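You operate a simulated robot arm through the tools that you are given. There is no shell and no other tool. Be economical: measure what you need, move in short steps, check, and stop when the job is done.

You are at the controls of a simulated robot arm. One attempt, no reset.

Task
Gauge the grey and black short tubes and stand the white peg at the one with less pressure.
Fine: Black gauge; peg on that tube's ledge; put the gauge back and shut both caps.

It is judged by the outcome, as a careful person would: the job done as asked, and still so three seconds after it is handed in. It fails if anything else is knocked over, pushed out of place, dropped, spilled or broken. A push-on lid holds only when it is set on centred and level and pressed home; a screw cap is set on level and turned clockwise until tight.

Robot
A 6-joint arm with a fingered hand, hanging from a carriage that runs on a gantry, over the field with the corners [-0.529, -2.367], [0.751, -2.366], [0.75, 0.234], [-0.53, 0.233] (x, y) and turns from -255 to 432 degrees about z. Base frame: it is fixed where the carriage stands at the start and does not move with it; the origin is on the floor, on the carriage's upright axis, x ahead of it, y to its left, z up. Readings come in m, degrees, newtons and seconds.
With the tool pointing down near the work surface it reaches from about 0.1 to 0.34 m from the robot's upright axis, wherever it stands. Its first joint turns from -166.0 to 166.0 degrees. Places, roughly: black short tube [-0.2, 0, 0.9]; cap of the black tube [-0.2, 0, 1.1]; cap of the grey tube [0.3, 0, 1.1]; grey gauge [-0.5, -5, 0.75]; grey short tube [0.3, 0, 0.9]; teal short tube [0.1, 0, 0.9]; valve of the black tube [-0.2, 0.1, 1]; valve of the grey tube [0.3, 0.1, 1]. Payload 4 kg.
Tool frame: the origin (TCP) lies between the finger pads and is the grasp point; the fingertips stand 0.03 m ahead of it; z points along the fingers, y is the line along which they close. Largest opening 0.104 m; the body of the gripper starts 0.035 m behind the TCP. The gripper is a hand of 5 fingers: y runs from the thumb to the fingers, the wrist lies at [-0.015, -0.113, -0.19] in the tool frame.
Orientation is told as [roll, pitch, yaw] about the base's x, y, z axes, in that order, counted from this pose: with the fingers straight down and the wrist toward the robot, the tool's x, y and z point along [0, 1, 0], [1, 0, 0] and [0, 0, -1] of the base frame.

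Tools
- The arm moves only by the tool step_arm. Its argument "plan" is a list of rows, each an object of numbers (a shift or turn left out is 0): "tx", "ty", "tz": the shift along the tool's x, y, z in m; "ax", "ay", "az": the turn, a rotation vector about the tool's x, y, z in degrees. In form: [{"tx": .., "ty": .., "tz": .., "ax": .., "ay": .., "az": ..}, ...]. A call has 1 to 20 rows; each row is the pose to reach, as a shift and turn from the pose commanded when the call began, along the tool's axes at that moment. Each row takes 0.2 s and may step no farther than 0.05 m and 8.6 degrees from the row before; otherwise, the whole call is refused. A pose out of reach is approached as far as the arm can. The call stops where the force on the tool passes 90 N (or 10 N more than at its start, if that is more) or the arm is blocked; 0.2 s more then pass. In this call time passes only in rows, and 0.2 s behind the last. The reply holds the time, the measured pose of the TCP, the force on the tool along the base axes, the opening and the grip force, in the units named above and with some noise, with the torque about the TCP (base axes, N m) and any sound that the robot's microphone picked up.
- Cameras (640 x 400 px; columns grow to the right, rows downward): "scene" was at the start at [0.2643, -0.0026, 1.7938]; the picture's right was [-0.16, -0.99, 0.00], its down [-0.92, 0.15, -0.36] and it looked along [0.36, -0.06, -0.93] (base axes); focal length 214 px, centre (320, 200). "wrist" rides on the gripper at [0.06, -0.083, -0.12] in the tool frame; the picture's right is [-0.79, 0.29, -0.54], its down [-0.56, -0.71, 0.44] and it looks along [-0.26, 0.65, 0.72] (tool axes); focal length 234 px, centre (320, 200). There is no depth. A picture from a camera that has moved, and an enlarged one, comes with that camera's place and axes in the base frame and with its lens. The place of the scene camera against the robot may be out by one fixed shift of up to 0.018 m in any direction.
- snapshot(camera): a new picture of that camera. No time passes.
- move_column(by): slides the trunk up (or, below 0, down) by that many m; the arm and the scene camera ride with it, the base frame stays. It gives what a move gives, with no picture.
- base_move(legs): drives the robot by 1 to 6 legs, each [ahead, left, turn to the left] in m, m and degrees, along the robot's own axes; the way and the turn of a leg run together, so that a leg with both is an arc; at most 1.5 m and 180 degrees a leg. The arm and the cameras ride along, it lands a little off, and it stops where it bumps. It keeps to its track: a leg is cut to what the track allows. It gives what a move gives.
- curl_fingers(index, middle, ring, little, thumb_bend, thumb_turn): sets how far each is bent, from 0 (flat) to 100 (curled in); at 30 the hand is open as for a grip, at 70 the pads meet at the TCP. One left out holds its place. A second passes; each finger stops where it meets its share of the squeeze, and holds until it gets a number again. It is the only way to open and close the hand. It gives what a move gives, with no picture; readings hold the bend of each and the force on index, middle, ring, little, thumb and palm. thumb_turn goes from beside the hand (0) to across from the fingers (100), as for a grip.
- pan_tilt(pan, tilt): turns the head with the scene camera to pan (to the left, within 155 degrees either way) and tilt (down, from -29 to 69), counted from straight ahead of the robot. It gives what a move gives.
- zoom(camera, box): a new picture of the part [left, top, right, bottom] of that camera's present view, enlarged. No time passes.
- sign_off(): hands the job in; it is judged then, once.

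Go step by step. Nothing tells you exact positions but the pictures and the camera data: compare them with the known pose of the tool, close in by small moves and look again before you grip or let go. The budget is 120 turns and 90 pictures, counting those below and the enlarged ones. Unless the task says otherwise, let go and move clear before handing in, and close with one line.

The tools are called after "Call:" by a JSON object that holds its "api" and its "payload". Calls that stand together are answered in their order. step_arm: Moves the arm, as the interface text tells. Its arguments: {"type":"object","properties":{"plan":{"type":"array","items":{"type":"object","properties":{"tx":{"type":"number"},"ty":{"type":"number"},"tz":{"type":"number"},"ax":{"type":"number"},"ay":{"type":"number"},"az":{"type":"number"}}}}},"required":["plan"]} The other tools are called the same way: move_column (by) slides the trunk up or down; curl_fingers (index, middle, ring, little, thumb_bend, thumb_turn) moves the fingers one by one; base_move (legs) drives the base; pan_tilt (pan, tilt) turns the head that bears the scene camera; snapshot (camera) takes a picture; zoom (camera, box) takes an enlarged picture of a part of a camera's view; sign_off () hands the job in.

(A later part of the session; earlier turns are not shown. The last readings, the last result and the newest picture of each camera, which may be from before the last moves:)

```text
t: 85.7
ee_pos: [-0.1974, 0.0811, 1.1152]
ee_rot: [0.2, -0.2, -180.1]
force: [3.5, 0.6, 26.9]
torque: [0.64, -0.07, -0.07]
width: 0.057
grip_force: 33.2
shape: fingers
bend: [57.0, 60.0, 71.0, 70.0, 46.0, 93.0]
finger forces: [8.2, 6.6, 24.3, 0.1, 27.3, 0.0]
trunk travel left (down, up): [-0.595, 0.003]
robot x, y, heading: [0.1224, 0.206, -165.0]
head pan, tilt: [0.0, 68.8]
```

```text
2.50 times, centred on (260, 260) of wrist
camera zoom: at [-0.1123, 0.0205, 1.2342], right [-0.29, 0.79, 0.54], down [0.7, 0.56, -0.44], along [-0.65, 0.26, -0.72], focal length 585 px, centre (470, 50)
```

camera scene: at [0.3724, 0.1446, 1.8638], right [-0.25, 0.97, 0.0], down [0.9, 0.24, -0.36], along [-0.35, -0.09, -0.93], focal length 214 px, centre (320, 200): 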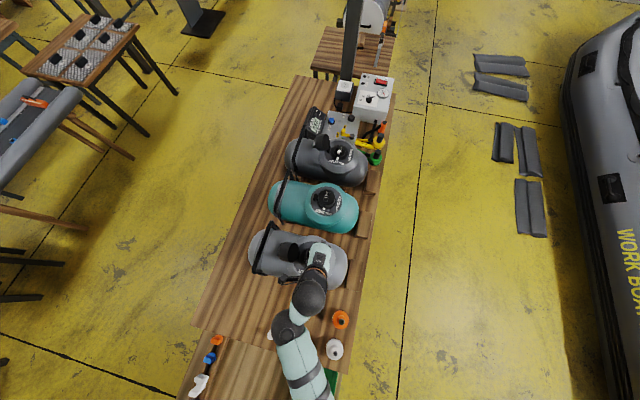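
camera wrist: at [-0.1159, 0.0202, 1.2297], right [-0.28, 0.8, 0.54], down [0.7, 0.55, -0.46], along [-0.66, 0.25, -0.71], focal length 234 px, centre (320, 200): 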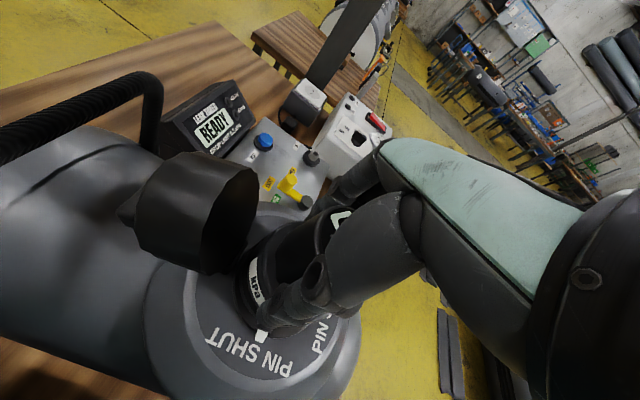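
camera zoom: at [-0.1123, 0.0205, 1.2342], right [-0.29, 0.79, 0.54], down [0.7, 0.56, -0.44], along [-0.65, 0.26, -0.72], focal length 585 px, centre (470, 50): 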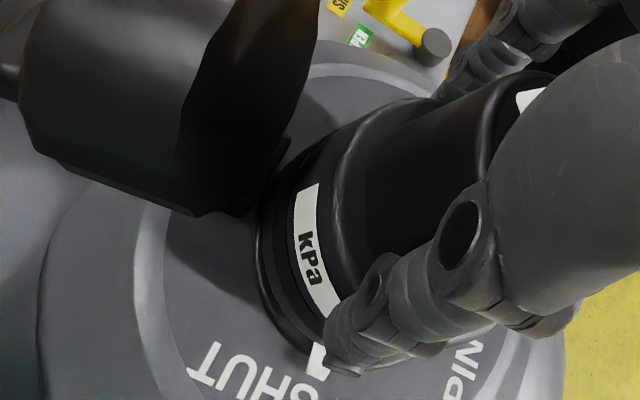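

It rests concentric on the collar (this valve seems about 1 cm higher). I'll release and check from the side.

Call:
{"api": "curl_fingers", "payload": {"index": 30, "middle": 30, "ring": 30, "little": 30, "thumb_bend": 30}}

Call:
{"api": "step_arm", "payload": {"plan": [{"tz": -0.018}, {"tx": -0.04, "tz": -0.02}, {"tx": -0.08, "tz": -0.02}, {"tx": -0.12, "tz": -0.02}]}}

Call:
{"api": "zoom", "payload": {"camera": "wrist", "box": [40, 60, 360, 260]}}

```text
t: 86.7
ee_pos: [-0.1958, 0.0819, 1.1128]
ee_rot: [0.0, 0.1, 180.0]
force: [0.1, -0.3, 0.2]
torque: [0.0, 0.03, 0.0]
width: 0.1028
grip_force: 0.1
shape: fingers
bend: [30.0, 30.0, 30.0, 30.0, 30.0, 97.0]
finger forces: [0.0, 0.1, 0.0, 0.0, 0.0, 0.0]
trunk travel left (down, up): [-0.595, 0.003]
robot x, y, heading: [0.1208, 0.2061, -165.0]
head pan, tilt: [0.0, 68.8]
```

```text
t: 87.7
ee_pos: [-0.1941, 0.2044, 1.1346]
ee_rot: [0.7, 0.0, 178.8]
force: [0.2, -0.8, -0.8]
torque: [-0.06, 0.11, 0.05]
width: 0.1028
grip_force: 0.1
shape: fingers
bend: [30.0, 30.0, 30.0, 30.0, 30.0, 97.0]
finger forces: [0.0, 0.0, 0.0, 0.0, 0.1, 0.0]
trunk travel left (down, up): [-0.595, 0.003]
robot x, y, heading: [0.1184, 0.2039, -165.4]
head pan, tilt: [0.0, 68.8]
```

```text
2.00 times, centred on (200, 160) of wrist
camera zoom: at [-0.1109, 0.1429, 1.2543], right [-0.27, 0.8, 0.53], down [0.72, 0.54, -0.44], along [-0.64, 0.26, -0.72], focal length 468 px, centre (560, 280)
```

zoom: 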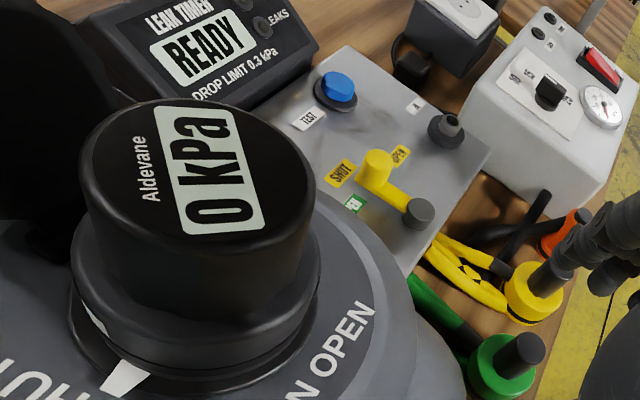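

It stands level on the black valve. Now the same regrip-and-twist that worked on grey.

Call:
{"api": "step_arm", "payload": {"plan": [{"tx": 0.04, "ty": -0.001}, {"tx": 0.08, "ty": -0.001}, {"tx": 0.122, "ty": -0.001}, {"tx": 0.122, "ty": -0.001, "tz": 0.015}, {"tx": 0.122, "ty": -0.001, "tz": 0.026}]}}

Call:
{"api": "step_arm", "payload": {"plan": [{"az": -8}, {"az": -16}, {"az": -24}, {"az": -32}, {"az": -40}, {"az": -48}]}}

Call:
{"api": "curl_fingers", "payload": {"index": 70, "middle": 70, "ring": 70, "little": 70, "thumb_bend": 70}}

```text
t: 88.9
ee_pos: [-0.1958, 0.0822, 1.1091]
ee_rot: [0.0, 0.0, 180.0]
force: [0.0, -0.4, 0.9]
torque: [-0.02, 0.0, -0.04]
width: 0.1036
grip_force: 0.1
shape: fingers
bend: [30.0, 30.0, 30.0, 30.0, 30.0, 97.0]
finger forces: [0.0, 0.0, 0.0, 0.0, 0.1, 0.0]
trunk travel left (down, up): [-0.595, 0.003]
robot x, y, heading: [0.1237, 0.2054, -165.2]
head pan, tilt: [0.0, 68.8]
```

```text
t: 90.3
ee_pos: [-0.1943, 0.0821, 1.1058]
ee_rot: [0.1, 0.0, -132.1]
force: [0.1, 0.5, -0.2]
torque: [-0.01, 0.01, -0.04]
width: 0.1039
grip_force: 0.0
shape: fingers
bend: [30.0, 30.0, 30.0, 30.0, 30.0, 97.0]
finger forces: [0.7, 0.1, 0.0, 0.0, 0.1, 0.1]
trunk travel left (down, up): [-0.595, 0.003]
robot x, y, heading: [0.1241, 0.2032, -165.2]
head pan, tilt: [0.0, 68.8]
```

```text
t: 91.3
ee_pos: [-0.1958, 0.0804, 1.1074]
ee_rot: [0.1, 0.0, -132.0]
force: [-4.3, -1.3, 3.2]
torque: [-0.15, 0.33, 0.02]
width: 0.0579
grip_force: 19.4
shape: fingers
bend: [53.0, 57.0, 67.0, 70.0, 47.0, 96.0]
finger forces: [8.8, 10.0, 3.2, 0.0, 17.1, 0.0]
trunk travel left (down, up): [-0.595, 0.003]
robot x, y, heading: [0.1226, 0.2033, -165.3]
head pan, tilt: [0.0, 68.8]
```

Call:
{"api": "step_arm", "payload": {"plan": [{"tz": 0.003}, {"tz": 0.006}, {"tz": 0.005, "az": 8}, {"tz": 0.005, "az": 16}, {"tz": 0.005, "az": 24}, {"tz": 0.005, "az": 32}, {"tz": 0.005, "az": 40}, {"tz": 0.005, "az": 48}]}}

Call:
{"api": "snapshot", "payload": {"camera": "wrist"}}

```text
t: 93.1
ee_pos: [-0.1989, 0.0784, 1.1039]
ee_rot: [0.1, -0.6, -179.8]
force: [-9.7, 2.1, 31.1]
torque: [0.54, 1.14, 1.12]
width: 0.0587
grip_force: 48.7
shape: fingers
bend: [55.0, 58.0, 61.0, 70.0, 47.0, 100.0]
finger forces: [16.9, 8.9, 52.6, 0.0, 18.7, 0.0]
trunk travel left (down, up): [-0.595, 0.003]
robot x, y, heading: [0.1234, 0.1993, -165.4]
head pan, tilt: [0.0, 68.8]
```

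```text
26 pictures are left
camera wrist: at [-0.1127, 0.0179, 1.2236], right [-0.29, 0.79, 0.54], down [0.7, 0.56, -0.44], along [-0.65, 0.25, -0.71], focal length 234 px, centre (320, 200)
```

wrist: 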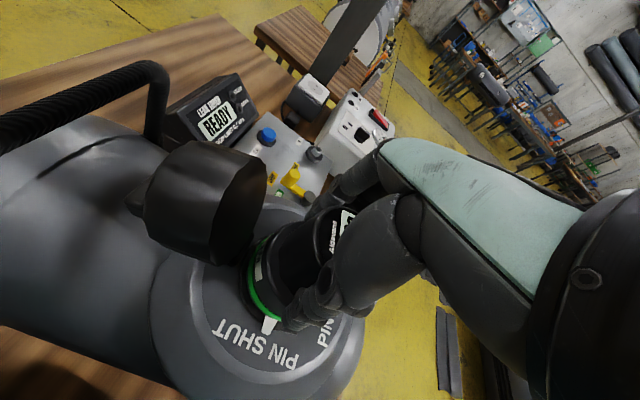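

Green ring lit on the black valve. Releasing and reading.

Call:
{"api": "curl_fingers", "payload": {"index": 30, "middle": 30, "ring": 30, "little": 30, "thumb_bend": 30}}

Call:
{"api": "step_arm", "payload": {"plan": [{"tz": -0.025}, {"tx": -0.04, "tz": -0.028}, {"tx": -0.08, "tz": -0.028}, {"tx": -0.12, "tz": -0.028}]}}

Call:
{"api": "zoom", "payload": {"camera": "wrist", "box": [40, 60, 360, 260]}}

```text
t: 94.1
ee_pos: [-0.1947, 0.0796, 1.1026]
ee_rot: [0.1, 0.1, 180.0]
force: [-0.1, 0.7, 0.3]
torque: [0.0, 0.01, -0.02]
width: 0.103
grip_force: 0.0
shape: fingers
bend: [30.0, 30.0, 30.0, 30.0, 30.0, 97.0]
finger forces: [0.0, 0.0, 0.0, 0.0, 0.0, 0.0]
trunk travel left (down, up): [-0.595, 0.003]
robot x, y, heading: [0.1223, 0.2054, -165.4]
head pan, tilt: [0.0, 68.8]
```

```text
t: 95.1
ee_pos: [-0.1955, 0.1967, 1.1278]
ee_rot: [0.1, 0.2, 179.7]
force: [0.8, -0.2, -0.1]
torque: [0.01, 0.01, 0.01]
width: 0.1032
grip_force: 0.2
shape: fingers
bend: [30.0, 30.0, 30.0, 30.0, 30.0, 97.0]
finger forces: [0.0, 0.0, 0.1, 0.1, 0.0, 0.1]
trunk travel left (down, up): [-0.595, 0.003]
robot x, y, heading: [0.1241, 0.2034, -165.1]
head pan, tilt: [0.0, 68.8]
```

```text
2.00 times, centred on (200, 160) of wrist
camera zoom: at [-0.111, 0.136, 1.249], right [-0.28, 0.79, 0.54], down [0.71, 0.55, -0.44], along [-0.64, 0.26, -0.72], focal length 468 px, centre (560, 280)
```

zoom: 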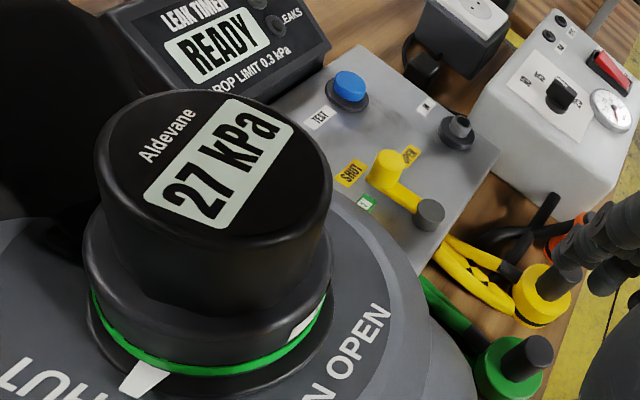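

Black tube: 27 kPa; grey: 24 kPa, so the peg belongs on the grey ledge. Now unlocking the gauge from the black tube.

Call:
{"api": "step_arm", "payload": {"plan": [{"tx": 0.04}, {"tx": 0.08}, {"tx": 0.117, "ty": -0.003}, {"tx": 0.117, "ty": -0.003, "tz": 0.015}, {"tx": 0.117, "ty": -0.003, "tz": 0.025}]}}

Call:
{"api": "curl_fingers", "payload": {"index": 70, "middle": 70, "ring": 70, "little": 70, "thumb_bend": 70}}

Call:
{"api": "step_arm", "payload": {"plan": [{"az": -8}, {"az": -16}, {"az": -24}, {"az": -32}, {"az": -40}, {"az": -48}, {"az": -53}]}}

Call:
{"api": "snapshot", "payload": {"camera": "wrist"}}

```text
t: 96.3
ee_pos: [-0.1911, 0.081, 1.1051]
ee_rot: [0.0, 0.0, -179.9]
force: [-0.1, -0.3, 0.7]
torque: [0.03, -0.04, -0.02]
width: 0.1029
grip_force: 0.1
shape: fingers
bend: [30.0, 30.0, 30.0, 30.0, 30.0, 97.0]
finger forces: [0.0, 0.0, 0.0, 0.0, 0.0, 0.0]
trunk travel left (down, up): [-0.595, 0.003]
robot x, y, heading: [0.1213, 0.2024, -165.2]
head pan, tilt: [0.0, 68.8]
```

```text
t: 97.3
ee_pos: [-0.1934, 0.0809, 1.1051]
ee_rot: [0.0, -0.2, 180.1]
force: [-15.3, 1.5, 0.2]
torque: [0.1, 0.35, 0.25]
width: 0.0611
grip_force: 19.3
shape: fingers
bend: [48.0, 53.0, 60.0, 70.0, 48.0, 97.0]
finger forces: [10.5, 8.3, 9.4, 0.1, 10.0, 0.1]
trunk travel left (down, up): [-0.595, 0.003]
robot x, y, heading: [0.1227, 0.2043, -165.1]
head pan, tilt: [0.0, 68.8]
```

```text
t: 98.9
ee_pos: [-0.2003, 0.0839, 1.1045]
ee_rot: [-0.8, -0.4, -127.6]
force: [-20.5, 12.8, 23.3]
torque: [0.47, 0.37, -1.04]
width: 0.0582
grip_force: 26.9
shape: fingers
bend: [51.0, 56.0, 70.0, 70.0, 49.0, 91.0]
finger forces: [7.9, 25.5, 1.3, 0.1, 18.2, 0.1]
out of reach, approached as far as the arm can: row 7
trunk travel left (down, up): [-0.595, 0.003]
robot x, y, heading: [0.1251, 0.2027, -165.2]
head pan, tilt: [0.0, 68.8]
```

```text
24 pictures are left
camera wrist: at [-0.0977, 0.1117, 1.2222], right [-0.79, 0.25, 0.55], down [-0.02, 0.9, -0.43], along [-0.61, -0.35, -0.71], focal length 234 px, centre (320, 200)
```

wrist: 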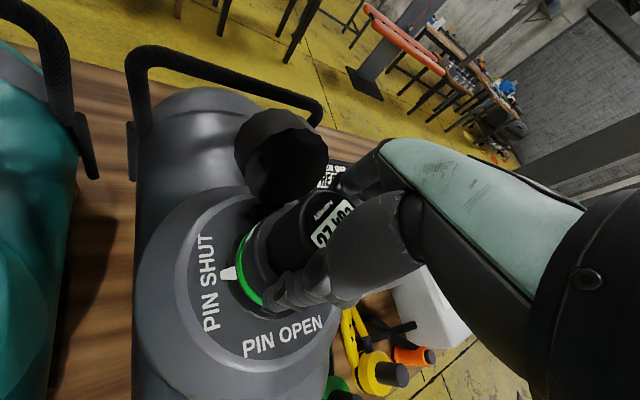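

It slipped in the grip and is still locked. I'll release, turn back and twist again.

Call:
{"api": "curl_fingers", "payload": {"index": 30, "middle": 30, "ring": 30, "little": 30, "thumb_bend": 30}}

Call:
{"api": "step_arm", "payload": {"plan": [{"az": 8}, {"az": 16}, {"az": 24}, {"az": 32}, {"az": 40}, {"az": 48}, {"az": 53}]}}

```text
t: 99.9
ee_pos: [-0.1956, 0.0822, 1.1009]
ee_rot: [-0.3, 0.1, -127.4]
force: [-20.5, 19.5, 0.1]
torque: [0.52, 0.52, -1.55]
width: 0.0947
grip_force: 13.2
shape: fingers
bend: [37.0, 30.0, 30.0, 30.0, 30.0, 97.0]
finger forces: [26.6, 0.0, 0.1, 0.1, 0.0, 0.0]
trunk travel left (down, up): [-0.595, 0.003]
robot x, y, heading: [0.1216, 0.2009, -165.3]
head pan, tilt: [0.0, 68.8]
```

```text
t: 101.5
ee_pos: [-0.1923, 0.0803, 1.0995]
ee_rot: [0.0, 0.0, -179.9]
force: [-0.1, 0.0, 0.5]
torque: [0.0, 0.01, 0.0]
width: 0.1027
grip_force: 0.0
shape: fingers
bend: [30.0, 30.0, 30.0, 30.0, 30.0, 97.0]
finger forces: [0.0, 0.0, 0.0, 0.0, 0.0, 0.0]
trunk travel left (down, up): [-0.595, 0.003]
robot x, y, heading: [0.1231, 0.206, -165.1]
head pan, tilt: [0.0, 68.8]
```

I'll start from a lower yaw so the index finger doesn't press on the cap, then regrip.

Call:
{"api": "step_arm", "payload": {"plan": [{"ty": 0.004, "az": 8, "tz": -0.002}, {"ty": 0.004, "az": 16, "tz": -0.002}, {"ty": 0.004, "az": 22, "tz": -0.002}]}}

Call:
{"api": "curl_fingers", "payload": {"index": 75, "middle": 75, "ring": 75, "little": 75, "thumb_bend": 75}}

Call:
{"api": "step_arm", "payload": {"plan": [{"az": -7}, {"az": -14}, {"az": -21}, {"az": -28}, {"az": -35}, {"az": -42}, {"az": -49}, {"az": -56}, {"az": -61}]}}

Call:
{"api": "snapshot", "payload": {"camera": "wrist"}}

```text
t: 102.4
ee_pos: [-0.2029, 0.0796, 1.0841]
ee_rot: [1.2, 0.4, 159.1]
force: [43.5, -13.9, 41.1]
torque: [-0.01, 0.53, 0.15]
width: 0.1123
grip_force: 27.2
shape: fingers
bend: [30.0, 30.0, 30.0, 30.0, 30.0, 97.0]
finger forces: [0.0, 0.1, 0.0, 0.0, 54.7, 0.1]
out of reach, approached as far as the arm can: row 2, 3
trunk travel left (down, up): [-0.595, 0.003]
robot x, y, heading: [0.1247, 0.2007, -165.2]
head pan, tilt: [0.0, 68.8]
stopped in row 3: the force on the tool passed its limit at 103 N (the readings are from after the stop); the commanded pose is now the measured one
```

```text
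t: 103.4
ee_pos: [-0.2039, 0.0794, 1.0841]
ee_rot: [1.2, 0.3, 158.8]
force: [57.2, -19.7, 61.0]
torque: [0.48, 1.48, 0.61]
width: 0.056
grip_force: 66.1
shape: fingers
bend: [59.0, 57.0, 61.0, 75.0, 64.0, 96.0]
finger forces: [10.4, 8.9, 10.4, 0.4, 102.1, 0.0]
trunk travel left (down, up): [-0.595, 0.003]
robot x, y, heading: [0.1234, 0.204, -165.3]
head pan, tilt: [0.0, 68.8]
```

```text
t: 105.4
ee_pos: [-0.2061, 0.0761, 1.0851]
ee_rot: [0.8, -1.0, -140.0]
force: [27.6, -43.7, 34.8]
torque: [3.12, 1.68, -3.14]
width: 0.0591
grip_force: 60.9
shape: fingers
bend: [57.0, 64.0, 71.0, 75.0, 75.0, 52.0]
finger forces: [10.0, 5.9, 27.1, 0.0, 78.7, 0.1]
trunk travel left (down, up): [-0.595, 0.003]
robot x, y, heading: [0.1191, 0.205, -165.1]
head pan, tilt: [0.0, 68.8]
```

```text
23 pictures are left
camera wrist: at [-0.1016, 0.0867, 1.2026], right [-0.73, 0.43, 0.54], down [0.18, 0.87, -0.46], along [-0.66, -0.23, -0.71], focal length 234 px, centre (320, 200)
```

wrist: 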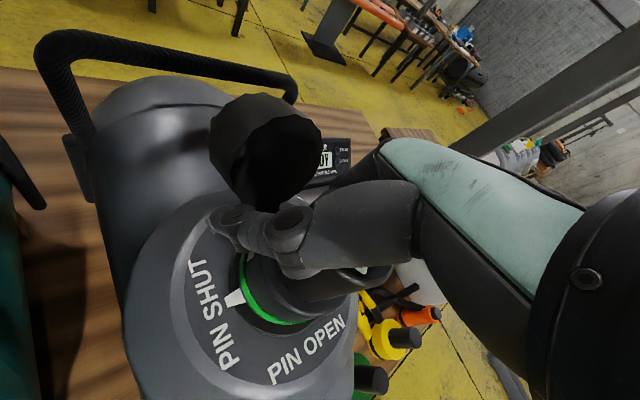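

That batch went badly (the hand sank and the thumb was pushed aside). I'll undo step by step: open the fingers first, leaving the thumb away from the cap.

Call:
{"api": "curl_fingers", "payload": {"index": 30, "middle": 30, "ring": 30, "little": 30}}

Call:
{"api": "step_arm", "payload": {"plan": [{"tz": -0.01}, {"tz": -0.015, "az": 8}, {"tz": -0.02, "az": 16}]}}

Call:
{"api": "snapshot", "payload": {"camera": "wrist"}}

```text
t: 106.5
ee_pos: [-0.1998, 0.0722, 1.086]
ee_rot: [1.0, -1.4, -138.8]
force: [50.8, -38.9, 62.4]
torque: [1.95, -0.19, -2.01]
width: 0.0743
grip_force: 39.7
shape: fingers
bend: [30.0, 30.0, 30.0, 30.0, 75.0, 67.0]
finger forces: [0.1, 0.0, 0.0, 0.1, 78.6, 0.0]
trunk travel left (down, up): [-0.595, 0.003]
robot x, y, heading: [0.1253, 0.2045, -164.9]
head pan, tilt: [0.0, 68.8]
stopped: the force on the tool passed its limit at 90 N (the readings are from after the stop); the commanded pose is now the measured one
```

```text
t: 107.3
ee_pos: [-0.2025, 0.0813, 1.1024]
ee_rot: [0.8, -0.2, -155.5]
force: [28.9, -14.8, -16.6]
torque: [-0.3, 0.32, -0.6]
width: 0.0863
grip_force: 15.1
shape: fingers
bend: [30.0, 30.0, 30.0, 30.0, 61.0, 83.0]
finger forces: [0.0, 0.0, 0.0, 0.0, 30.2, 0.0]
trunk travel left (down, up): [-0.595, 0.003]
robot x, y, heading: [0.124, 0.2005, -165.5]
head pan, tilt: [0.0, 68.8]
```

```text
22 pictures are left
camera wrist: at [-0.0993, 0.0626, 1.2219], right [-0.59, 0.61, 0.53], down [0.41, 0.79, -0.45], along [-0.69, -0.04, -0.72], focal length 234 px, centre (320, 200)
```

wrist: 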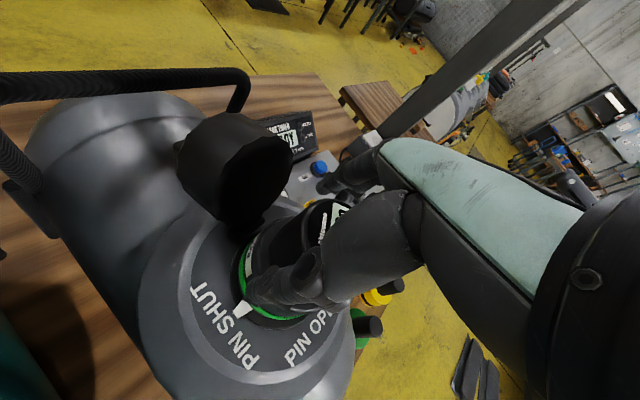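

Thumb can now open safely; opening it, then straightening the hand.

Call:
{"api": "curl_fingers", "payload": {"thumb_bend": 30, "thumb_turn": 97}}

Call:
{"api": "step_arm", "payload": {"plan": [{"tz": -0.003, "az": 8}, {"tz": -0.003, "az": 16}, {"tz": -0.003, "az": 24}]}}

```text
t: 108.3
ee_pos: [-0.2084, 0.0831, 1.1065]
ee_rot: [0.7, -0.8, -155.6]
force: [4.0, 0.9, 6.6]
torque: [0.04, -0.13, -0.06]
width: 0.1077
grip_force: 3.3
shape: fingers
bend: [30.0, 30.0, 30.0, 30.0, 28.0, 93.0]
finger forces: [0.1, 0.0, 0.0, 0.0, 6.4, 0.1]
trunk travel left (down, up): [-0.595, 0.003]
robot x, y, heading: [0.1233, 0.2018, -165.1]
head pan, tilt: [0.0, 68.8]
```

```text
t: 109.1
ee_pos: [-0.2069, 0.0818, 1.1081]
ee_rot: [0.9, -0.5, -179.6]
force: [5.6, 0.5, 2.7]
torque: [-0.06, 0.0, 0.09]
width: 0.1087
grip_force: 2.1
shape: fingers
bend: [30.0, 30.0, 30.0, 30.0, 27.0, 94.0]
finger forces: [0.0, 0.0, 0.0, 0.1, 6.1, 0.0]
trunk travel left (down, up): [-0.595, 0.003]
robot x, y, heading: [0.1243, 0.2066, -165.1]
head pan, tilt: [0.0, 68.8]
```

Call:
{"api": "step_arm", "payload": {"plan": [{"ty": -0.012, "tx": 0.001, "tz": 0.0, "ax": 0.5, "ay": -0.9}]}}

Call:
{"api": "snapshot", "payload": {"camera": "scene"}}

```text
t: 109.5
ee_pos: [-0.197, 0.0824, 1.1076]
ee_rot: [0.1, -0.2, -179.7]
force: [-0.6, 0.0, 0.1]
torque: [0.0, -0.02, -0.01]
width: 0.104
grip_force: 0.1
shape: fingers
bend: [30.0, 30.0, 30.0, 30.0, 30.0, 94.0]
finger forces: [0.0, 0.0, 0.1, 0.0, 0.0, 0.1]
trunk travel left (down, up): [-0.595, 0.003]
robot x, y, heading: [0.1194, 0.2021, -164.8]
head pan, tilt: [0.0, 68.8]
```

```text
21 pictures are left
camera scene: at [-0.1152, 0.1432, 1.8638], right [-0.26, 0.97, 0.0], down [0.9, 0.24, -0.36], along [-0.35, -0.09, -0.93], focal length 214 px, centre (320, 200)
```

scene: 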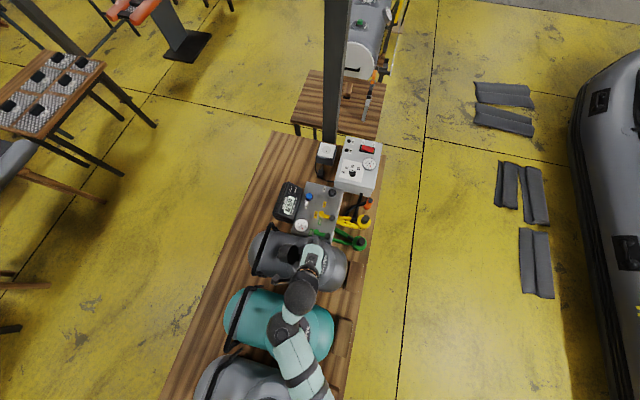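

Everything else is still in place. Gripping again and twisting, one step at a time.

Call:
{"api": "curl_fingers", "payload": {"index": 90, "middle": 90, "ring": 90, "little": 90, "thumb_bend": 90, "thumb_turn": 97}}

```text
t: 110.5
ee_pos: [-0.1971, 0.0831, 1.1091]
ee_rot: [0.1, -0.1, -179.7]
force: [-7.6, -0.6, 2.3]
torque: [0.12, 0.37, 0.03]
width: 0.0573
grip_force: 24.1
shape: fingers
bend: [54.0, 54.0, 65.0, 90.0, 47.0, 96.0]
finger forces: [10.1, 7.8, 11.3, 0.1, 19.4, 0.1]
trunk travel left (down, up): [-0.595, 0.003]
robot x, y, heading: [0.1234, 0.204, -165.1]
head pan, tilt: [0.0, 68.8]
```

Call:
{"api": "step_arm", "payload": {"plan": [{"az": -8}, {"az": -16}, {"az": -24}, {"az": -32}, {"az": -40}, {"az": -47}]}}

Call:
{"api": "snapshot", "payload": {"camera": "wrist"}}

```text
t: 111.9
ee_pos: [-0.2031, 0.0844, 1.112]
ee_rot: [-0.4, -0.5, -133.0]
force: [-6.5, 9.4, 41.8]
torque: [-0.38, 0.76, -0.73]
width: 0.0508
grip_force: 28.6
shape: fingers
bend: [55.0, 60.0, 72.0, 90.0, 51.0, 94.0]
finger forces: [27.9, 10.4, 0.1, 0.1, 19.2, 0.0]
trunk travel left (down, up): [-0.595, 0.003]
robot x, y, heading: [0.12, 0.1978, -165.1]
head pan, tilt: [0.0, 68.8]
```

```text
20 pictures are left
camera wrist: at [-0.099, 0.1036, 1.2297], right [-0.77, 0.33, 0.55], down [0.07, 0.9, -0.44], along [-0.64, -0.3, -0.71], focal length 234 px, centre (320, 200)
```

wrist: 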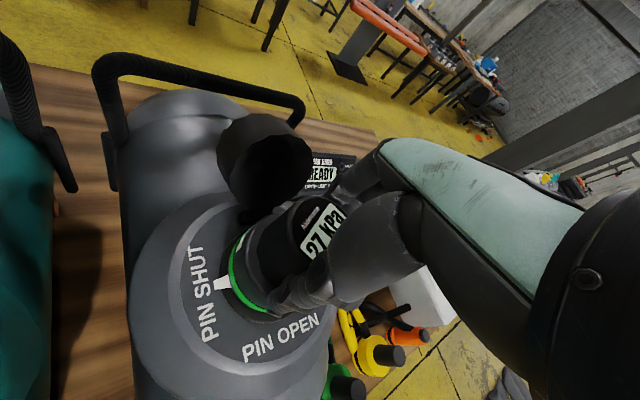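

It slips because the pinch line (thumb–index/middle) isn't through the gauge axis. I'll release, turn back and regrip offset about 1 cm, then twist about the gauge's own axis.

Call:
{"api": "curl_fingers", "payload": {"index": 30, "middle": 30, "ring": 30, "little": 30, "thumb_bend": 30}}

Call:
{"api": "step_arm", "payload": {"plan": [{"az": 8}, {"az": 16}, {"az": 24}, {"az": 32}, {"az": 40}, {"az": 47}]}}

```text
t: 112.9
ee_pos: [-0.1961, 0.0829, 1.1072]
ee_rot: [0.1, 0.0, -132.8]
force: [0.4, 0.4, 0.0]
torque: [0.0, -0.03, -0.04]
width: 0.1029
grip_force: 0.1
shape: fingers
bend: [30.0, 30.0, 30.0, 30.0, 30.0, 100.0]
finger forces: [0.0, 0.0, 0.0, 0.0, 0.0, 0.0]
trunk travel left (down, up): [-0.595, 0.003]
robot x, y, heading: [0.1219, 0.2038, -165.4]
head pan, tilt: [0.0, 68.8]
```

```text
t: 114.3
ee_pos: [-0.1958, 0.0818, 1.1068]
ee_rot: [-0.1, 0.0, -179.5]
force: [-0.7, 1.2, -0.4]
torque: [-0.01, 0.0, -0.03]
width: 0.1028
grip_force: 0.1
shape: fingers
bend: [30.0, 30.0, 30.0, 30.0, 30.0, 100.0]
finger forces: [0.0, 0.0, 0.0, 0.1, 0.0, 0.0]
trunk travel left (down, up): [-0.595, 0.003]
robot x, y, heading: [0.1219, 0.2, -165.1]
head pan, tilt: [0.0, 68.8]
```

Call:
{"api": "step_arm", "payload": {"plan": [{"tx": -0.009, "tz": 0.006}]}}

Call:
{"api": "curl_fingers", "payload": {"index": 90, "middle": 90, "ring": 90, "little": 70, "thumb_bend": 90}}

```text
t: 114.7
ee_pos: [-0.1958, 0.0907, 1.1021]
ee_rot: [0.0, 0.0, -179.6]
force: [0.5, -0.7, 0.5]
torque: [0.0, 0.01, -0.01]
width: 0.1027
grip_force: 0.1
shape: fingers
bend: [30.0, 30.0, 30.0, 30.0, 30.0, 100.0]
finger forces: [0.0, 0.0, 0.0, 0.0, 0.1, 0.0]
trunk travel left (down, up): [-0.595, 0.003]
robot x, y, heading: [0.1226, 0.2038, -165.2]
head pan, tilt: [0.0, 68.8]
```

```text
t: 115.7
ee_pos: [-0.1964, 0.0918, 1.103]
ee_rot: [0.0, 0.0, -179.7]
force: [-1.5, 3.8, 0.1]
torque: [0.14, 0.13, 0.08]
width: 0.059
grip_force: 18.6
shape: fingers
bend: [51.0, 59.0, 90.0, 70.0, 47.0, 100.0]
finger forces: [10.7, 8.7, 0.0, 0.1, 16.6, 0.0]
trunk travel left (down, up): [-0.595, 0.003]
robot x, y, heading: [0.1247, 0.2003, -165.3]
head pan, tilt: [0.0, 68.8]
```

Call:
{"api": "step_arm", "payload": {"plan": [{"az": -8, "ty": 0.0014, "tx": 0.0001}, {"az": -16, "ty": 0.0028, "tx": 0.0004}, {"az": -24, "ty": 0.0041, "tx": 0.0009}, {"az": -32, "ty": 0.0053, "tx": 0.0015}, {"az": -40, "ty": 0.0064, "tx": 0.0023}, {"az": -47, "ty": 0.0073, "tx": 0.0032}]}}

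Call:
{"api": "snapshot", "payload": {"camera": "wrist"}}

```text
t: 117.1
ee_pos: [-0.2115, 0.0946, 1.1045]
ee_rot: [-0.5, -0.2, -133.3]
force: [-29.9, 29.0, -4.6]
torque: [0.88, 0.8, -0.63]
width: 0.0439
grip_force: 23.2
shape: fingers
bend: [55.0, 70.0, 90.0, 70.0, 54.0, 100.0]
finger forces: [21.0, 18.1, 0.0, 0.1, 7.7, 0.0]
trunk travel left (down, up): [-0.595, 0.003]
robot x, y, heading: [0.1252, 0.202, -165.1]
head pan, tilt: [0.0, 68.8]
```

```text
19 pictures are left
camera wrist: at [-0.1081, 0.1131, 1.2223], right [-0.77, 0.33, 0.55], down [0.07, 0.9, -0.43], along [-0.64, -0.29, -0.71], focal length 234 px, centre (320, 200)
```

wrist: 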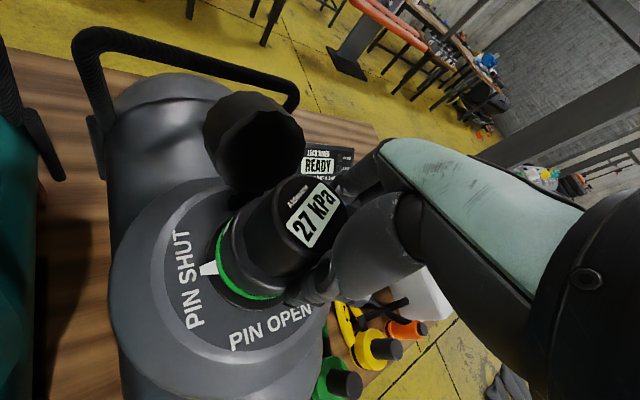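

The grip slid off to the side. I'll go back to the centred grip that worked on grey, but lower on the gauge where it's wider.

Call:
{"api": "curl_fingers", "payload": {"index": 30, "middle": 30, "ring": 30, "little": 30, "thumb_bend": 30}}

Call:
{"api": "step_arm", "payload": {"plan": [{"az": 8, "tx": 0.003, "ty": 0.001}, {"az": 16, "tx": 0.006, "ty": 0.002}, {"az": 24, "tx": 0.007, "ty": 0.001}, {"az": 32, "tx": 0.007, "ty": -0.001}, {"az": 40, "tx": 0.007, "ty": -0.001}, {"az": 47, "tx": 0.007, "ty": -0.001}]}}

```text
t: 118.1
ee_pos: [-0.2116, 0.0957, 1.1037]
ee_rot: [-0.5, 0.1, -133.1]
force: [-29.2, 39.6, 4.6]
torque: [1.08, 0.93, -0.45]
width: 0.1026
grip_force: 26.2
shape: fingers
bend: [30.0, 66.0, 30.0, 30.0, 30.0, 100.0]
finger forces: [0.1, 52.8, 0.0, 0.0, 0.0, 0.0]
trunk travel left (down, up): [-0.595, 0.003]
robot x, y, heading: [0.1248, 0.2056, -165.4]
head pan, tilt: [0.0, 68.8]
```

```text
t: 119.5
ee_pos: [-0.1969, 0.0848, 1.1021]
ee_rot: [0.0, 0.0, -179.5]
force: [1.0, 0.2, -0.2]
torque: [-0.02, -0.01, 0.01]
width: 0.1029
grip_force: 0.1
shape: fingers
bend: [30.0, 30.0, 30.0, 30.0, 30.0, 100.0]
finger forces: [0.0, 0.0, 0.0, 0.0, 0.0, 0.1]
trunk travel left (down, up): [-0.595, 0.003]
robot x, y, heading: [0.1254, 0.2019, -165.2]
head pan, tilt: [0.0, 68.8]
```

Call:
{"api": "step_arm", "payload": {"plan": [{"tx": 0.005, "ty": -0.001, "tz": 0.006}, {"tx": 0.005, "ty": -0.001, "tz": 0.012}]}}

Call:
{"api": "curl_fingers", "payload": {"index": 90, "middle": 90, "ring": 90, "little": 90, "thumb_bend": 90, "thumb_turn": 97}}

Call:
{"api": "zoom", "payload": {"camera": "wrist", "box": [200, 150, 400, 350]}}

```text
t: 120.1
ee_pos: [-0.1977, 0.079, 1.0905]
ee_rot: [0.2, 0.0, -179.6]
force: [4.1, 0.5, 6.3]
torque: [0.02, -0.04, -0.03]
width: 0.1045
grip_force: 3.6
shape: fingers
bend: [30.0, 30.0, 30.0, 30.0, 30.0, 100.0]
finger forces: [0.0, 0.1, 0.0, 0.0, 5.9, 0.1]
trunk travel left (down, up): [-0.595, 0.003]
robot x, y, heading: [0.1231, 0.2044, -165.2]
head pan, tilt: [0.0, 68.8]
```

```text
t: 121.1
ee_pos: [-0.1959, 0.08, 1.0893]
ee_rot: [0.2, 0.1, -179.8]
force: [11.3, 0.5, 5.6]
torque: [-0.04, 1.1, 0.2]
width: 0.0576
grip_force: 33.6
shape: fingers
bend: [53.0, 53.0, 60.0, 90.0, 52.0, 97.0]
finger forces: [9.7, 8.3, 10.1, 0.1, 39.7, 0.0]
trunk travel left (down, up): [-0.595, 0.003]
robot x, y, heading: [0.1189, 0.2051, -164.9]
head pan, tilt: [0.0, 68.8]
```

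```text
2.00 times, centred on (300, 250) of wrist
camera zoom: at [-0.1106, 0.0192, 1.2086], right [-0.29, 0.79, 0.54], down [0.7, 0.56, -0.44], along [-0.65, 0.25, -0.72], focal length 468 px, centre (360, 100)
```

zoom: 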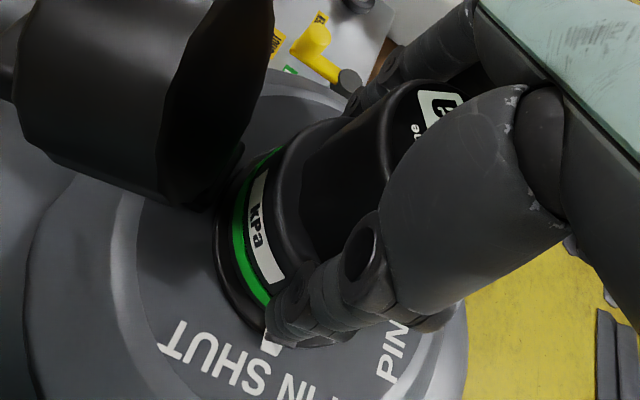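

Stronger grip now (about 34–40 N). Twisting counter-clockwise.

Call:
{"api": "step_arm", "payload": {"plan": [{"az": -7}, {"az": -14}, {"az": -21}, {"az": -28}, {"az": -35}, {"az": -42}]}}

Call:
{"api": "zoom", "payload": {"camera": "wrist", "box": [180, 130, 420, 370]}}

```text
t: 122.5
ee_pos: [-0.1982, 0.0787, 1.0905]
ee_rot: [0.1, -0.1, -137.7]
force: [5.9, 0.3, 13.4]
torque: [-0.38, -0.07, -0.36]
width: 0.0567
grip_force: 37.3
shape: fingers
bend: [52.0, 55.0, 64.0, 90.0, 54.0, 89.0]
finger forces: [11.9, 6.3, 15.7, 0.0, 39.4, 0.0]
trunk travel left (down, up): [-0.595, 0.003]
robot x, y, heading: [0.1245, 0.2043, -165.3]
head pan, tilt: [0.0, 68.8]
```

```text
1.67 times, centred on (300, 250) of wrist
camera zoom: at [-0.0933, 0.0902, 1.2089], right [-0.74, 0.39, 0.54], down [0.15, 0.89, -0.44], along [-0.65, -0.25, -0.72], focal length 390 px, centre (353, 117)
```

zoom: 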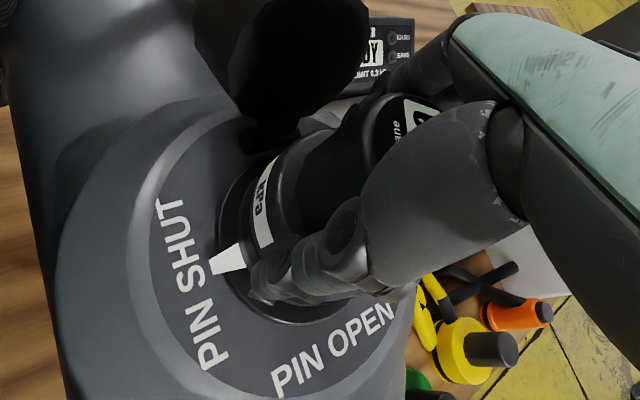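

Unlocked (green off). Lifting while turning back to the straight yaw.

Call:
{"api": "step_arm", "payload": {"plan": [{"tz": -0.006}, {"tz": -0.012}, {"tz": -0.018}, {"tz": -0.02, "az": 8}, {"tz": -0.025, "az": 16}, {"tz": -0.03, "az": 24}, {"tz": -0.035, "az": 32}, {"tz": -0.042, "az": 40}]}}

Call:
{"api": "snapshot", "payload": {"camera": "wrist"}}

```text
t: 124.3
ee_pos: [-0.1972, 0.0747, 1.1309]
ee_rot: [-0.3, -0.5, -175.8]
force: [1.7, 6.1, -2.4]
torque: [-0.4, 0.11, -0.01]
width: 0.0559
grip_force: 25.5
shape: fingers
bend: [56.0, 56.0, 62.0, 90.0, 48.0, 96.0]
finger forces: [9.5, 5.6, 11.9, 0.0, 24.3, 0.1]
trunk travel left (down, up): [-0.595, 0.003]
robot x, y, heading: [0.1215, 0.2068, -165.2]
head pan, tilt: [0.0, 68.8]
```

```text
16 pictures are left
camera wrist: at [-0.1074, 0.0189, 1.25], right [-0.34, 0.76, 0.55], down [0.66, 0.61, -0.44], along [-0.67, 0.21, -0.71], focal length 234 px, centre (320, 200)
```

wrist: 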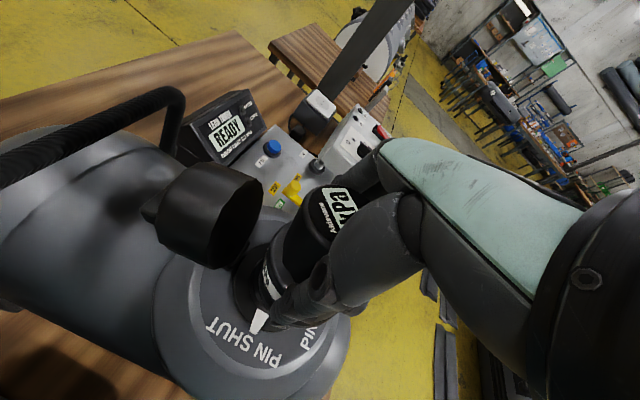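

The gauge is off the black valve. Moving aside and driving back toward its original spot.

Call:
{"api": "step_arm", "payload": {"plan": [{"tx": -0.04, "tz": -0.002}, {"tx": -0.08, "tz": -0.002, "az": 2}, {"tx": -0.12, "tz": -0.002, "az": 4}]}}

Call:
{"api": "base_move", "payload": {"legs": [[-0.598, 0.16, 0], [0, 0, -57.5], [-0.189, 0.206, 0]]}}

Call:
{"api": "snapshot", "payload": {"camera": "wrist"}}

```text
t: 125.1
ee_pos: [-0.1981, 0.1991, 1.1323]
ee_rot: [0.0, 0.0, 178.2]
force: [0.3, 0.8, -0.7]
torque: [-0.01, 0.03, 0.02]
width: 0.0557
grip_force: 25.0
shape: fingers
bend: [55.0, 56.0, 62.0, 90.0, 48.0, 95.0]
finger forces: [9.2, 5.6, 11.5, 0.0, 23.4, 0.0]
trunk travel left (down, up): [-0.595, 0.003]
robot x, y, heading: [0.1257, 0.2035, -165.1]
head pan, tilt: [0.0, 68.8]
```

```text
t: 132.7
ee_pos: [0.555, 0.1966, 1.1318]
ee_rot: [0.0, 0.0, 119.7]
force: [-0.4, 0.0, -0.6]
torque: [0.0, -0.03, 0.02]
width: 0.0557
grip_force: 24.4
shape: fingers
bend: [55.0, 56.0, 62.0, 90.0, 48.0, 95.0]
finger forces: [9.1, 5.6, 11.3, 0.1, 23.3, 0.1]
trunk travel left (down, up): [-0.595, 0.003]
robot x, y, heading: [0.7256, -0.0768, 136.2]
head pan, tilt: [0.0, 68.8]
```

```text
15 pictures are left
camera wrist: at [0.546, 0.0945, 1.2511], right [0.54, 0.64, 0.54], down [0.83, -0.34, -0.44], along [-0.1, 0.69, -0.72], focal length 234 px, centre (320, 200)
```

wrist: 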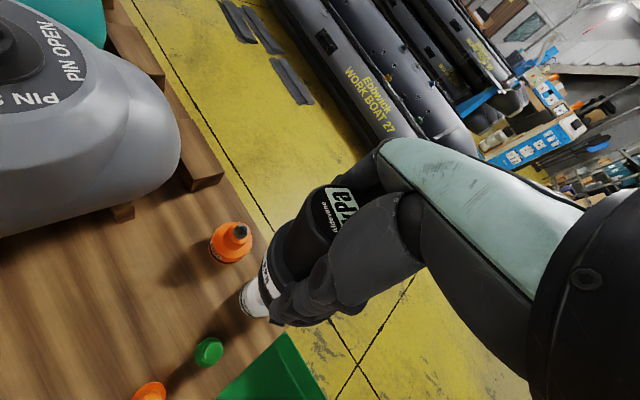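

Gauge held well. Moving over its original spot (0.481, 0.130) and descending.

Call:
{"api": "step_arm", "payload": {"plan": [{"tx": 0.035, "ty": -0.006, "tz": 0.0}, {"tx": 0.07, "ty": -0.012, "tz": 0.02}, {"tx": 0.099, "ty": -0.018, "tz": 0.05}, {"tx": 0.099, "ty": -0.018, "tz": 0.095}, {"tx": 0.099, "ty": -0.018, "tz": 0.14}, {"tx": 0.099, "ty": -0.018, "tz": 0.185}, {"tx": 0.099, "ty": -0.018, "tz": 0.225}, {"tx": 0.099, "ty": -0.018, "tz": 0.255}, {"tx": 0.099, "ty": -0.018, "tz": 0.266}]}}

Call:
{"api": "snapshot", "payload": {"camera": "wrist"}}

```text
t: 134.7
ee_pos: [0.4774, 0.1335, 0.8667]
ee_rot: [0.1, 0.0, 119.8]
force: [0.2, -0.2, -1.6]
torque: [-0.01, -0.01, -0.02]
width: 0.0552
grip_force: 24.4
shape: fingers
bend: [55.0, 56.0, 62.0, 90.0, 48.0, 95.0]
finger forces: [8.9, 5.6, 11.2, 0.0, 22.7, 0.1]
trunk travel left (down, up): [-0.595, 0.003]
robot x, y, heading: [0.7232, -0.0766, 136.3]
head pan, tilt: [0.0, 68.8]
```

```text
14 pictures are left
camera wrist: at [0.4681, 0.0296, 0.9858], right [0.54, 0.64, 0.54], down [0.83, -0.34, -0.44], along [-0.1, 0.69, -0.72], focal length 234 px, centre (320, 200)
```

wrist: 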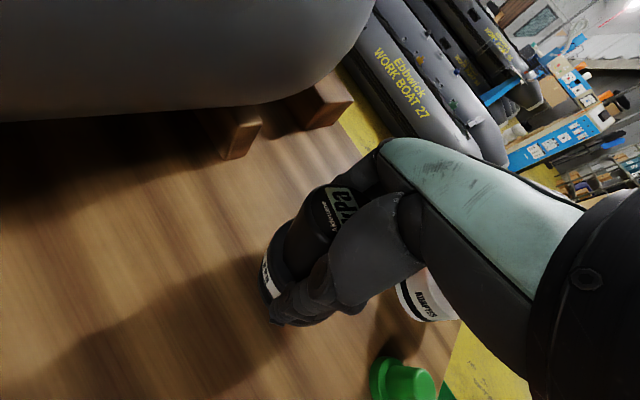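

Call:
{"api": "step_arm", "payload": {"plan": [{"tz": 0.004}, {"tz": 0.008}]}}

```text
t: 135.3
ee_pos: [0.4768, 0.1313, 0.8597]
ee_rot: [0.1, 0.1, 119.7]
force: [1.2, -0.1, 0.8]
torque: [-0.04, 0.01, 0.0]
width: 0.0555
grip_force: 24.4
shape: fingers
bend: [55.0, 56.0, 62.0, 90.0, 48.0, 95.0]
finger forces: [8.8, 5.5, 11.3, 0.1, 23.2, 0.0]
trunk travel left (down, up): [-0.595, 0.003]
robot x, y, heading: [0.7281, -0.0765, 136.3]
head pan, tilt: [0.0, 68.8]
```

Call:
{"api": "step_arm", "payload": {"plan": [{"tz": 0.003}, {"tz": 0.006}]}}

```text
t: 135.9
ee_pos: [0.4766, 0.1323, 0.8536]
ee_rot: [0.1, -0.3, 119.6]
force: [12.8, -5.6, 40.1]
torque: [0.04, 0.02, 0.04]
width: 0.0557
grip_force: 34.7
shape: fingers
bend: [56.0, 56.0, 62.0, 90.0, 49.0, 96.0]
finger forces: [7.5, 5.8, 15.0, 0.1, 41.8, 0.0]
trunk travel left (down, up): [-0.595, 0.003]
robot x, y, heading: [0.7249, -0.0778, 136.3]
head pan, tilt: [0.0, 68.8]
```

It's on the bench. Easing off, releasing and rising straight up.

Call:
{"api": "step_arm", "payload": {"plan": [{"tz": -0.003}]}}

Call:
{"api": "curl_fingers", "payload": {"index": 30, "middle": 30, "ring": 30, "little": 30, "thumb_bend": 30}}

Call:
{"api": "step_arm", "payload": {"plan": [{"tz": -0.03}, {"tz": -0.07}, {"tz": -0.11}, {"tz": -0.15}]}}

Call:
{"api": "snapshot", "payload": {"camera": "wrist"}}

```text
t: 136.3
ee_pos: [0.4776, 0.1328, 0.8537]
ee_rot: [0.0, 0.0, 119.7]
force: [4.5, -2.4, 18.7]
torque: [0.11, 0.1, -0.03]
width: 0.0554
grip_force: 30.5
shape: fingers
bend: [56.0, 56.0, 62.0, 90.0, 50.0, 96.0]
finger forces: [8.5, 6.3, 13.5, 0.0, 32.5, 0.0]
trunk travel left (down, up): [-0.595, 0.003]
robot x, y, heading: [0.7254, -0.0788, 136.3]
head pan, tilt: [0.0, 68.8]
```

```text
t: 137.3
ee_pos: [0.4765, 0.1322, 0.8554]
ee_rot: [0.2, 0.0, 119.7]
force: [0.1, 0.1, 0.5]
torque: [0.03, 0.03, 0.03]
width: 0.103
grip_force: 0.2
shape: fingers
bend: [30.0, 30.0, 30.0, 30.0, 30.0, 100.0]
finger forces: [0.0, 0.0, 0.1, 0.1, 0.0, 0.0]
trunk travel left (down, up): [-0.595, 0.003]
robot x, y, heading: [0.7272, -0.0763, 136.4]
head pan, tilt: [0.0, 68.8]
```

```text
t: 138.3
ee_pos: [0.4756, 0.1343, 1.0033]
ee_rot: [0.1, 0.1, 119.6]
force: [0.3, -0.3, 0.5]
torque: [0.02, 0.0, -0.02]
width: 0.1028
grip_force: 0.2
shape: fingers
bend: [30.0, 30.0, 30.0, 30.0, 30.0, 100.0]
finger forces: [0.0, 0.0, 0.0, 0.1, 0.0, 0.0]
trunk travel left (down, up): [-0.595, 0.003]
robot x, y, heading: [0.7246, -0.079, 136.3]
head pan, tilt: [0.0, 68.8]
```

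```text
13 pictures are left
camera wrist: at [0.4667, 0.0319, 1.123], right [0.54, 0.64, 0.54], down [0.83, -0.34, -0.44], along [-0.1, 0.69, -0.72], focal length 234 px, centre (320, 200)
```

wrist: 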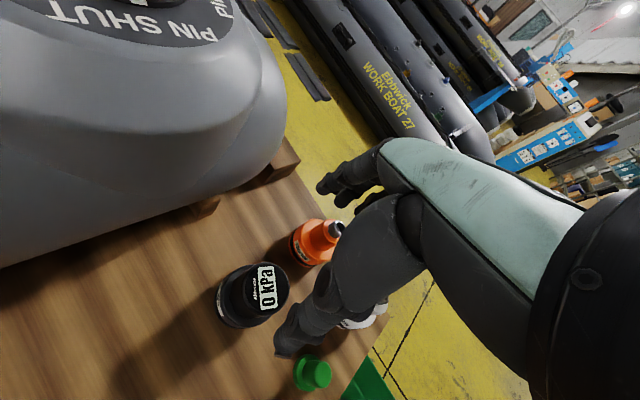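

The gauge is back, upright at 0 kPa. Next the white peg at about (0.607, 0.00): I'll turn and drive so the hand comes over it, with a narrowed hand to avoid the orange peg.

Call:
{"api": "base_move", "payload": {"legs": [[0, 0, -36], [-0.225, 0.085, 0]]}}

Call:
{"api": "curl_fingers", "payload": {"index": 46, "middle": 46, "ring": 46, "little": 46, "thumb_bend": 42, "thumb_turn": 97}}

Call:
{"api": "snapshot", "payload": {"camera": "wrist"}}

```text
t: 141.8
ee_pos: [0.6035, 0.0055, 1.003]
ee_rot: [0.1, 0.1, 83.7]
force: [-0.2, -0.2, -0.3]
torque: [-0.01, 0.02, 0.02]
width: 0.1029
grip_force: 0.1
shape: fingers
bend: [30.0, 30.0, 30.0, 30.0, 30.0, 100.0]
finger forces: [0.1, 0.0, 0.0, 0.0, 0.0, 0.0]
trunk travel left (down, up): [-0.595, 0.003]
robot x, y, heading: [0.6798, -0.3126, 100.4]
head pan, tilt: [0.0, 68.8]
```

```text
t: 142.8
ee_pos: [0.6024, 0.0052, 1.0031]
ee_rot: [0.1, 0.0, 83.7]
force: [0.3, -0.5, 0.5]
torque: [0.03, -0.01, 0.02]
width: 0.0681
grip_force: 0.1
shape: fingers
bend: [46.0, 46.0, 46.0, 46.0, 42.0, 96.0]
finger forces: [0.0, 0.0, 0.0, 0.0, 0.0, 0.0]
trunk travel left (down, up): [-0.595, 0.003]
robot x, y, heading: [0.6824, -0.3143, 100.1]
head pan, tilt: [0.0, 68.8]
```

```text
12 pictures are left
camera wrist: at [0.536, -0.0712, 1.1227], right [0.82, 0.2, 0.54], down [0.48, -0.76, -0.44], along [0.33, 0.62, -0.72], focal length 234 px, centre (320, 200)
```

wrist: 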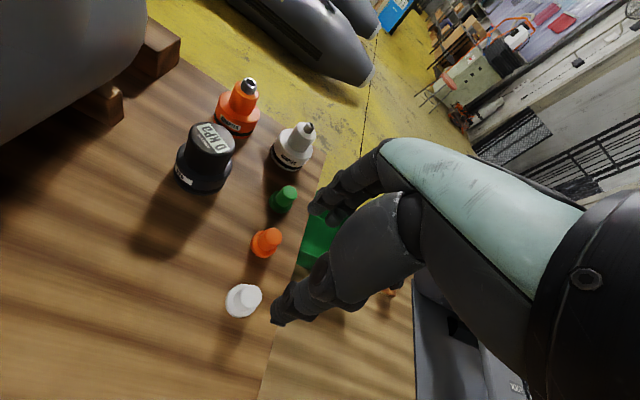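

White peg at about (0.609, -0.007), roughly 4–5 cm tall. Positioning so the thumb line meets it and descending.

Call:
{"api": "step_arm", "payload": {"plan": [{"tx": -0.016, "ty": -0.0115, "tz": 0.03}, {"tx": -0.016, "ty": -0.0115, "tz": 0.07}, {"tx": -0.016, "ty": -0.0115, "tz": 0.105}, {"tx": -0.016, "ty": -0.0115, "tz": 0.13}]}}

Call:
{"api": "snapshot", "payload": {"camera": "wrist"}}

```text
t: 143.8
ee_pos: [0.6173, -0.0081, 0.8709]
ee_rot: [0.1, 0.0, 83.8]
force: [0.3, -0.1, 0.2]
torque: [0.01, -0.01, 0.01]
width: 0.0682
grip_force: 0.0
shape: fingers
bend: [46.0, 46.0, 46.0, 46.0, 42.0, 96.0]
finger forces: [0.0, 0.1, 0.0, 0.0, 0.0, 0.0]
trunk travel left (down, up): [-0.595, 0.003]
robot x, y, heading: [0.6783, -0.3125, 100.3]
head pan, tilt: [0.0, 68.8]
```

```text
11 pictures are left
camera wrist: at [0.5499, -0.0844, 0.99], right [0.82, 0.2, 0.54], down [0.48, -0.76, -0.44], along [0.33, 0.62, -0.72], focal length 234 px, centre (320, 200)
```

wrist: 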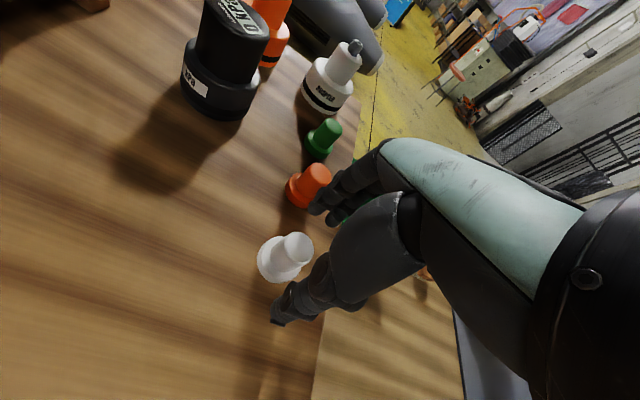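

Refined: peg at (0.615, -0.003), top about 0.826. Final descent around it, then close.

Call:
{"api": "step_arm", "payload": {"plan": [{"tx": -0.0046, "ty": 0.0045, "tz": 0.02}, {"tx": -0.0046, "ty": 0.0045, "tz": 0.034}, {"tx": -0.0046, "ty": 0.0045, "tz": 0.041}]}}

```text
t: 144.6
ee_pos: [0.6238, 0.0003, 0.8322]
ee_rot: [0.0, -0.4, 83.7]
force: [4.3, -0.8, 20.8]
torque: [0.66, -0.41, -0.16]
width: 0.0681
grip_force: 9.8
shape: fingers
bend: [46.0, 45.0, 46.0, 46.0, 42.0, 96.0]
finger forces: [0.4, 19.3, 0.0, 0.0, 0.2, 0.1]
trunk travel left (down, up): [-0.595, 0.003]
robot x, y, heading: [0.6822, -0.3114, 100.2]
head pan, tilt: [0.0, 68.8]
```

The middle fingertip reached the bench. Raising 4 mm and closing index, middle and thumb.

Call:
{"api": "step_arm", "payload": {"plan": [{"tz": -0.004}]}}

Call:
{"api": "curl_fingers", "payload": {"index": 75, "middle": 75, "thumb_bend": 75}}

Call:
{"api": "snapshot", "payload": {"camera": "wrist"}}

```text
t: 144.9
ee_pos: [0.6223, -0.004, 0.8341]
ee_rot: [0.1, 0.0, 83.7]
force: [0.8, 0.6, 1.8]
torque: [0.11, -0.05, 0.02]
width: 0.0682
grip_force: 1.0
shape: fingers
bend: [46.0, 45.0, 46.0, 46.0, 42.0, 96.0]
finger forces: [0.0, 2.6, 0.0, 0.1, 0.0, 0.1]
trunk travel left (down, up): [-0.595, 0.003]
robot x, y, heading: [0.6803, -0.3126, 100.3]
head pan, tilt: [0.0, 68.8]
```

```text
t: 145.9
ee_pos: [0.6227, -0.0029, 0.8363]
ee_rot: [0.1, 0.0, 83.7]
force: [0.0, -0.1, -0.5]
torque: [0.02, 0.02, 0.02]
width: 0.0283
grip_force: 9.5
shape: fingers
bend: [59.0, 75.0, 46.0, 46.0, 59.0, 99.0]
finger forces: [9.3, 0.1, 0.0, 0.0, 9.0, 0.1]
trunk travel left (down, up): [-0.595, 0.003]
robot x, y, heading: [0.6832, -0.3118, 100.5]
head pan, tilt: [0.0, 68.8]
```

```text
10 pictures are left
camera wrist: at [0.555, -0.0801, 0.9548], right [0.82, 0.2, 0.54], down [0.48, -0.76, -0.44], along [0.33, 0.62, -0.72], focal length 234 px, centre (320, 200)
```

wrist: 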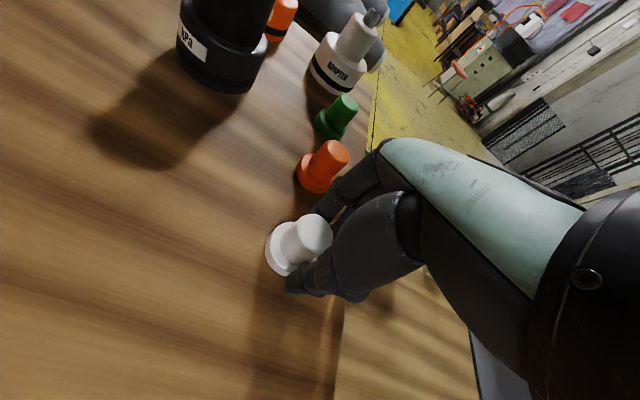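

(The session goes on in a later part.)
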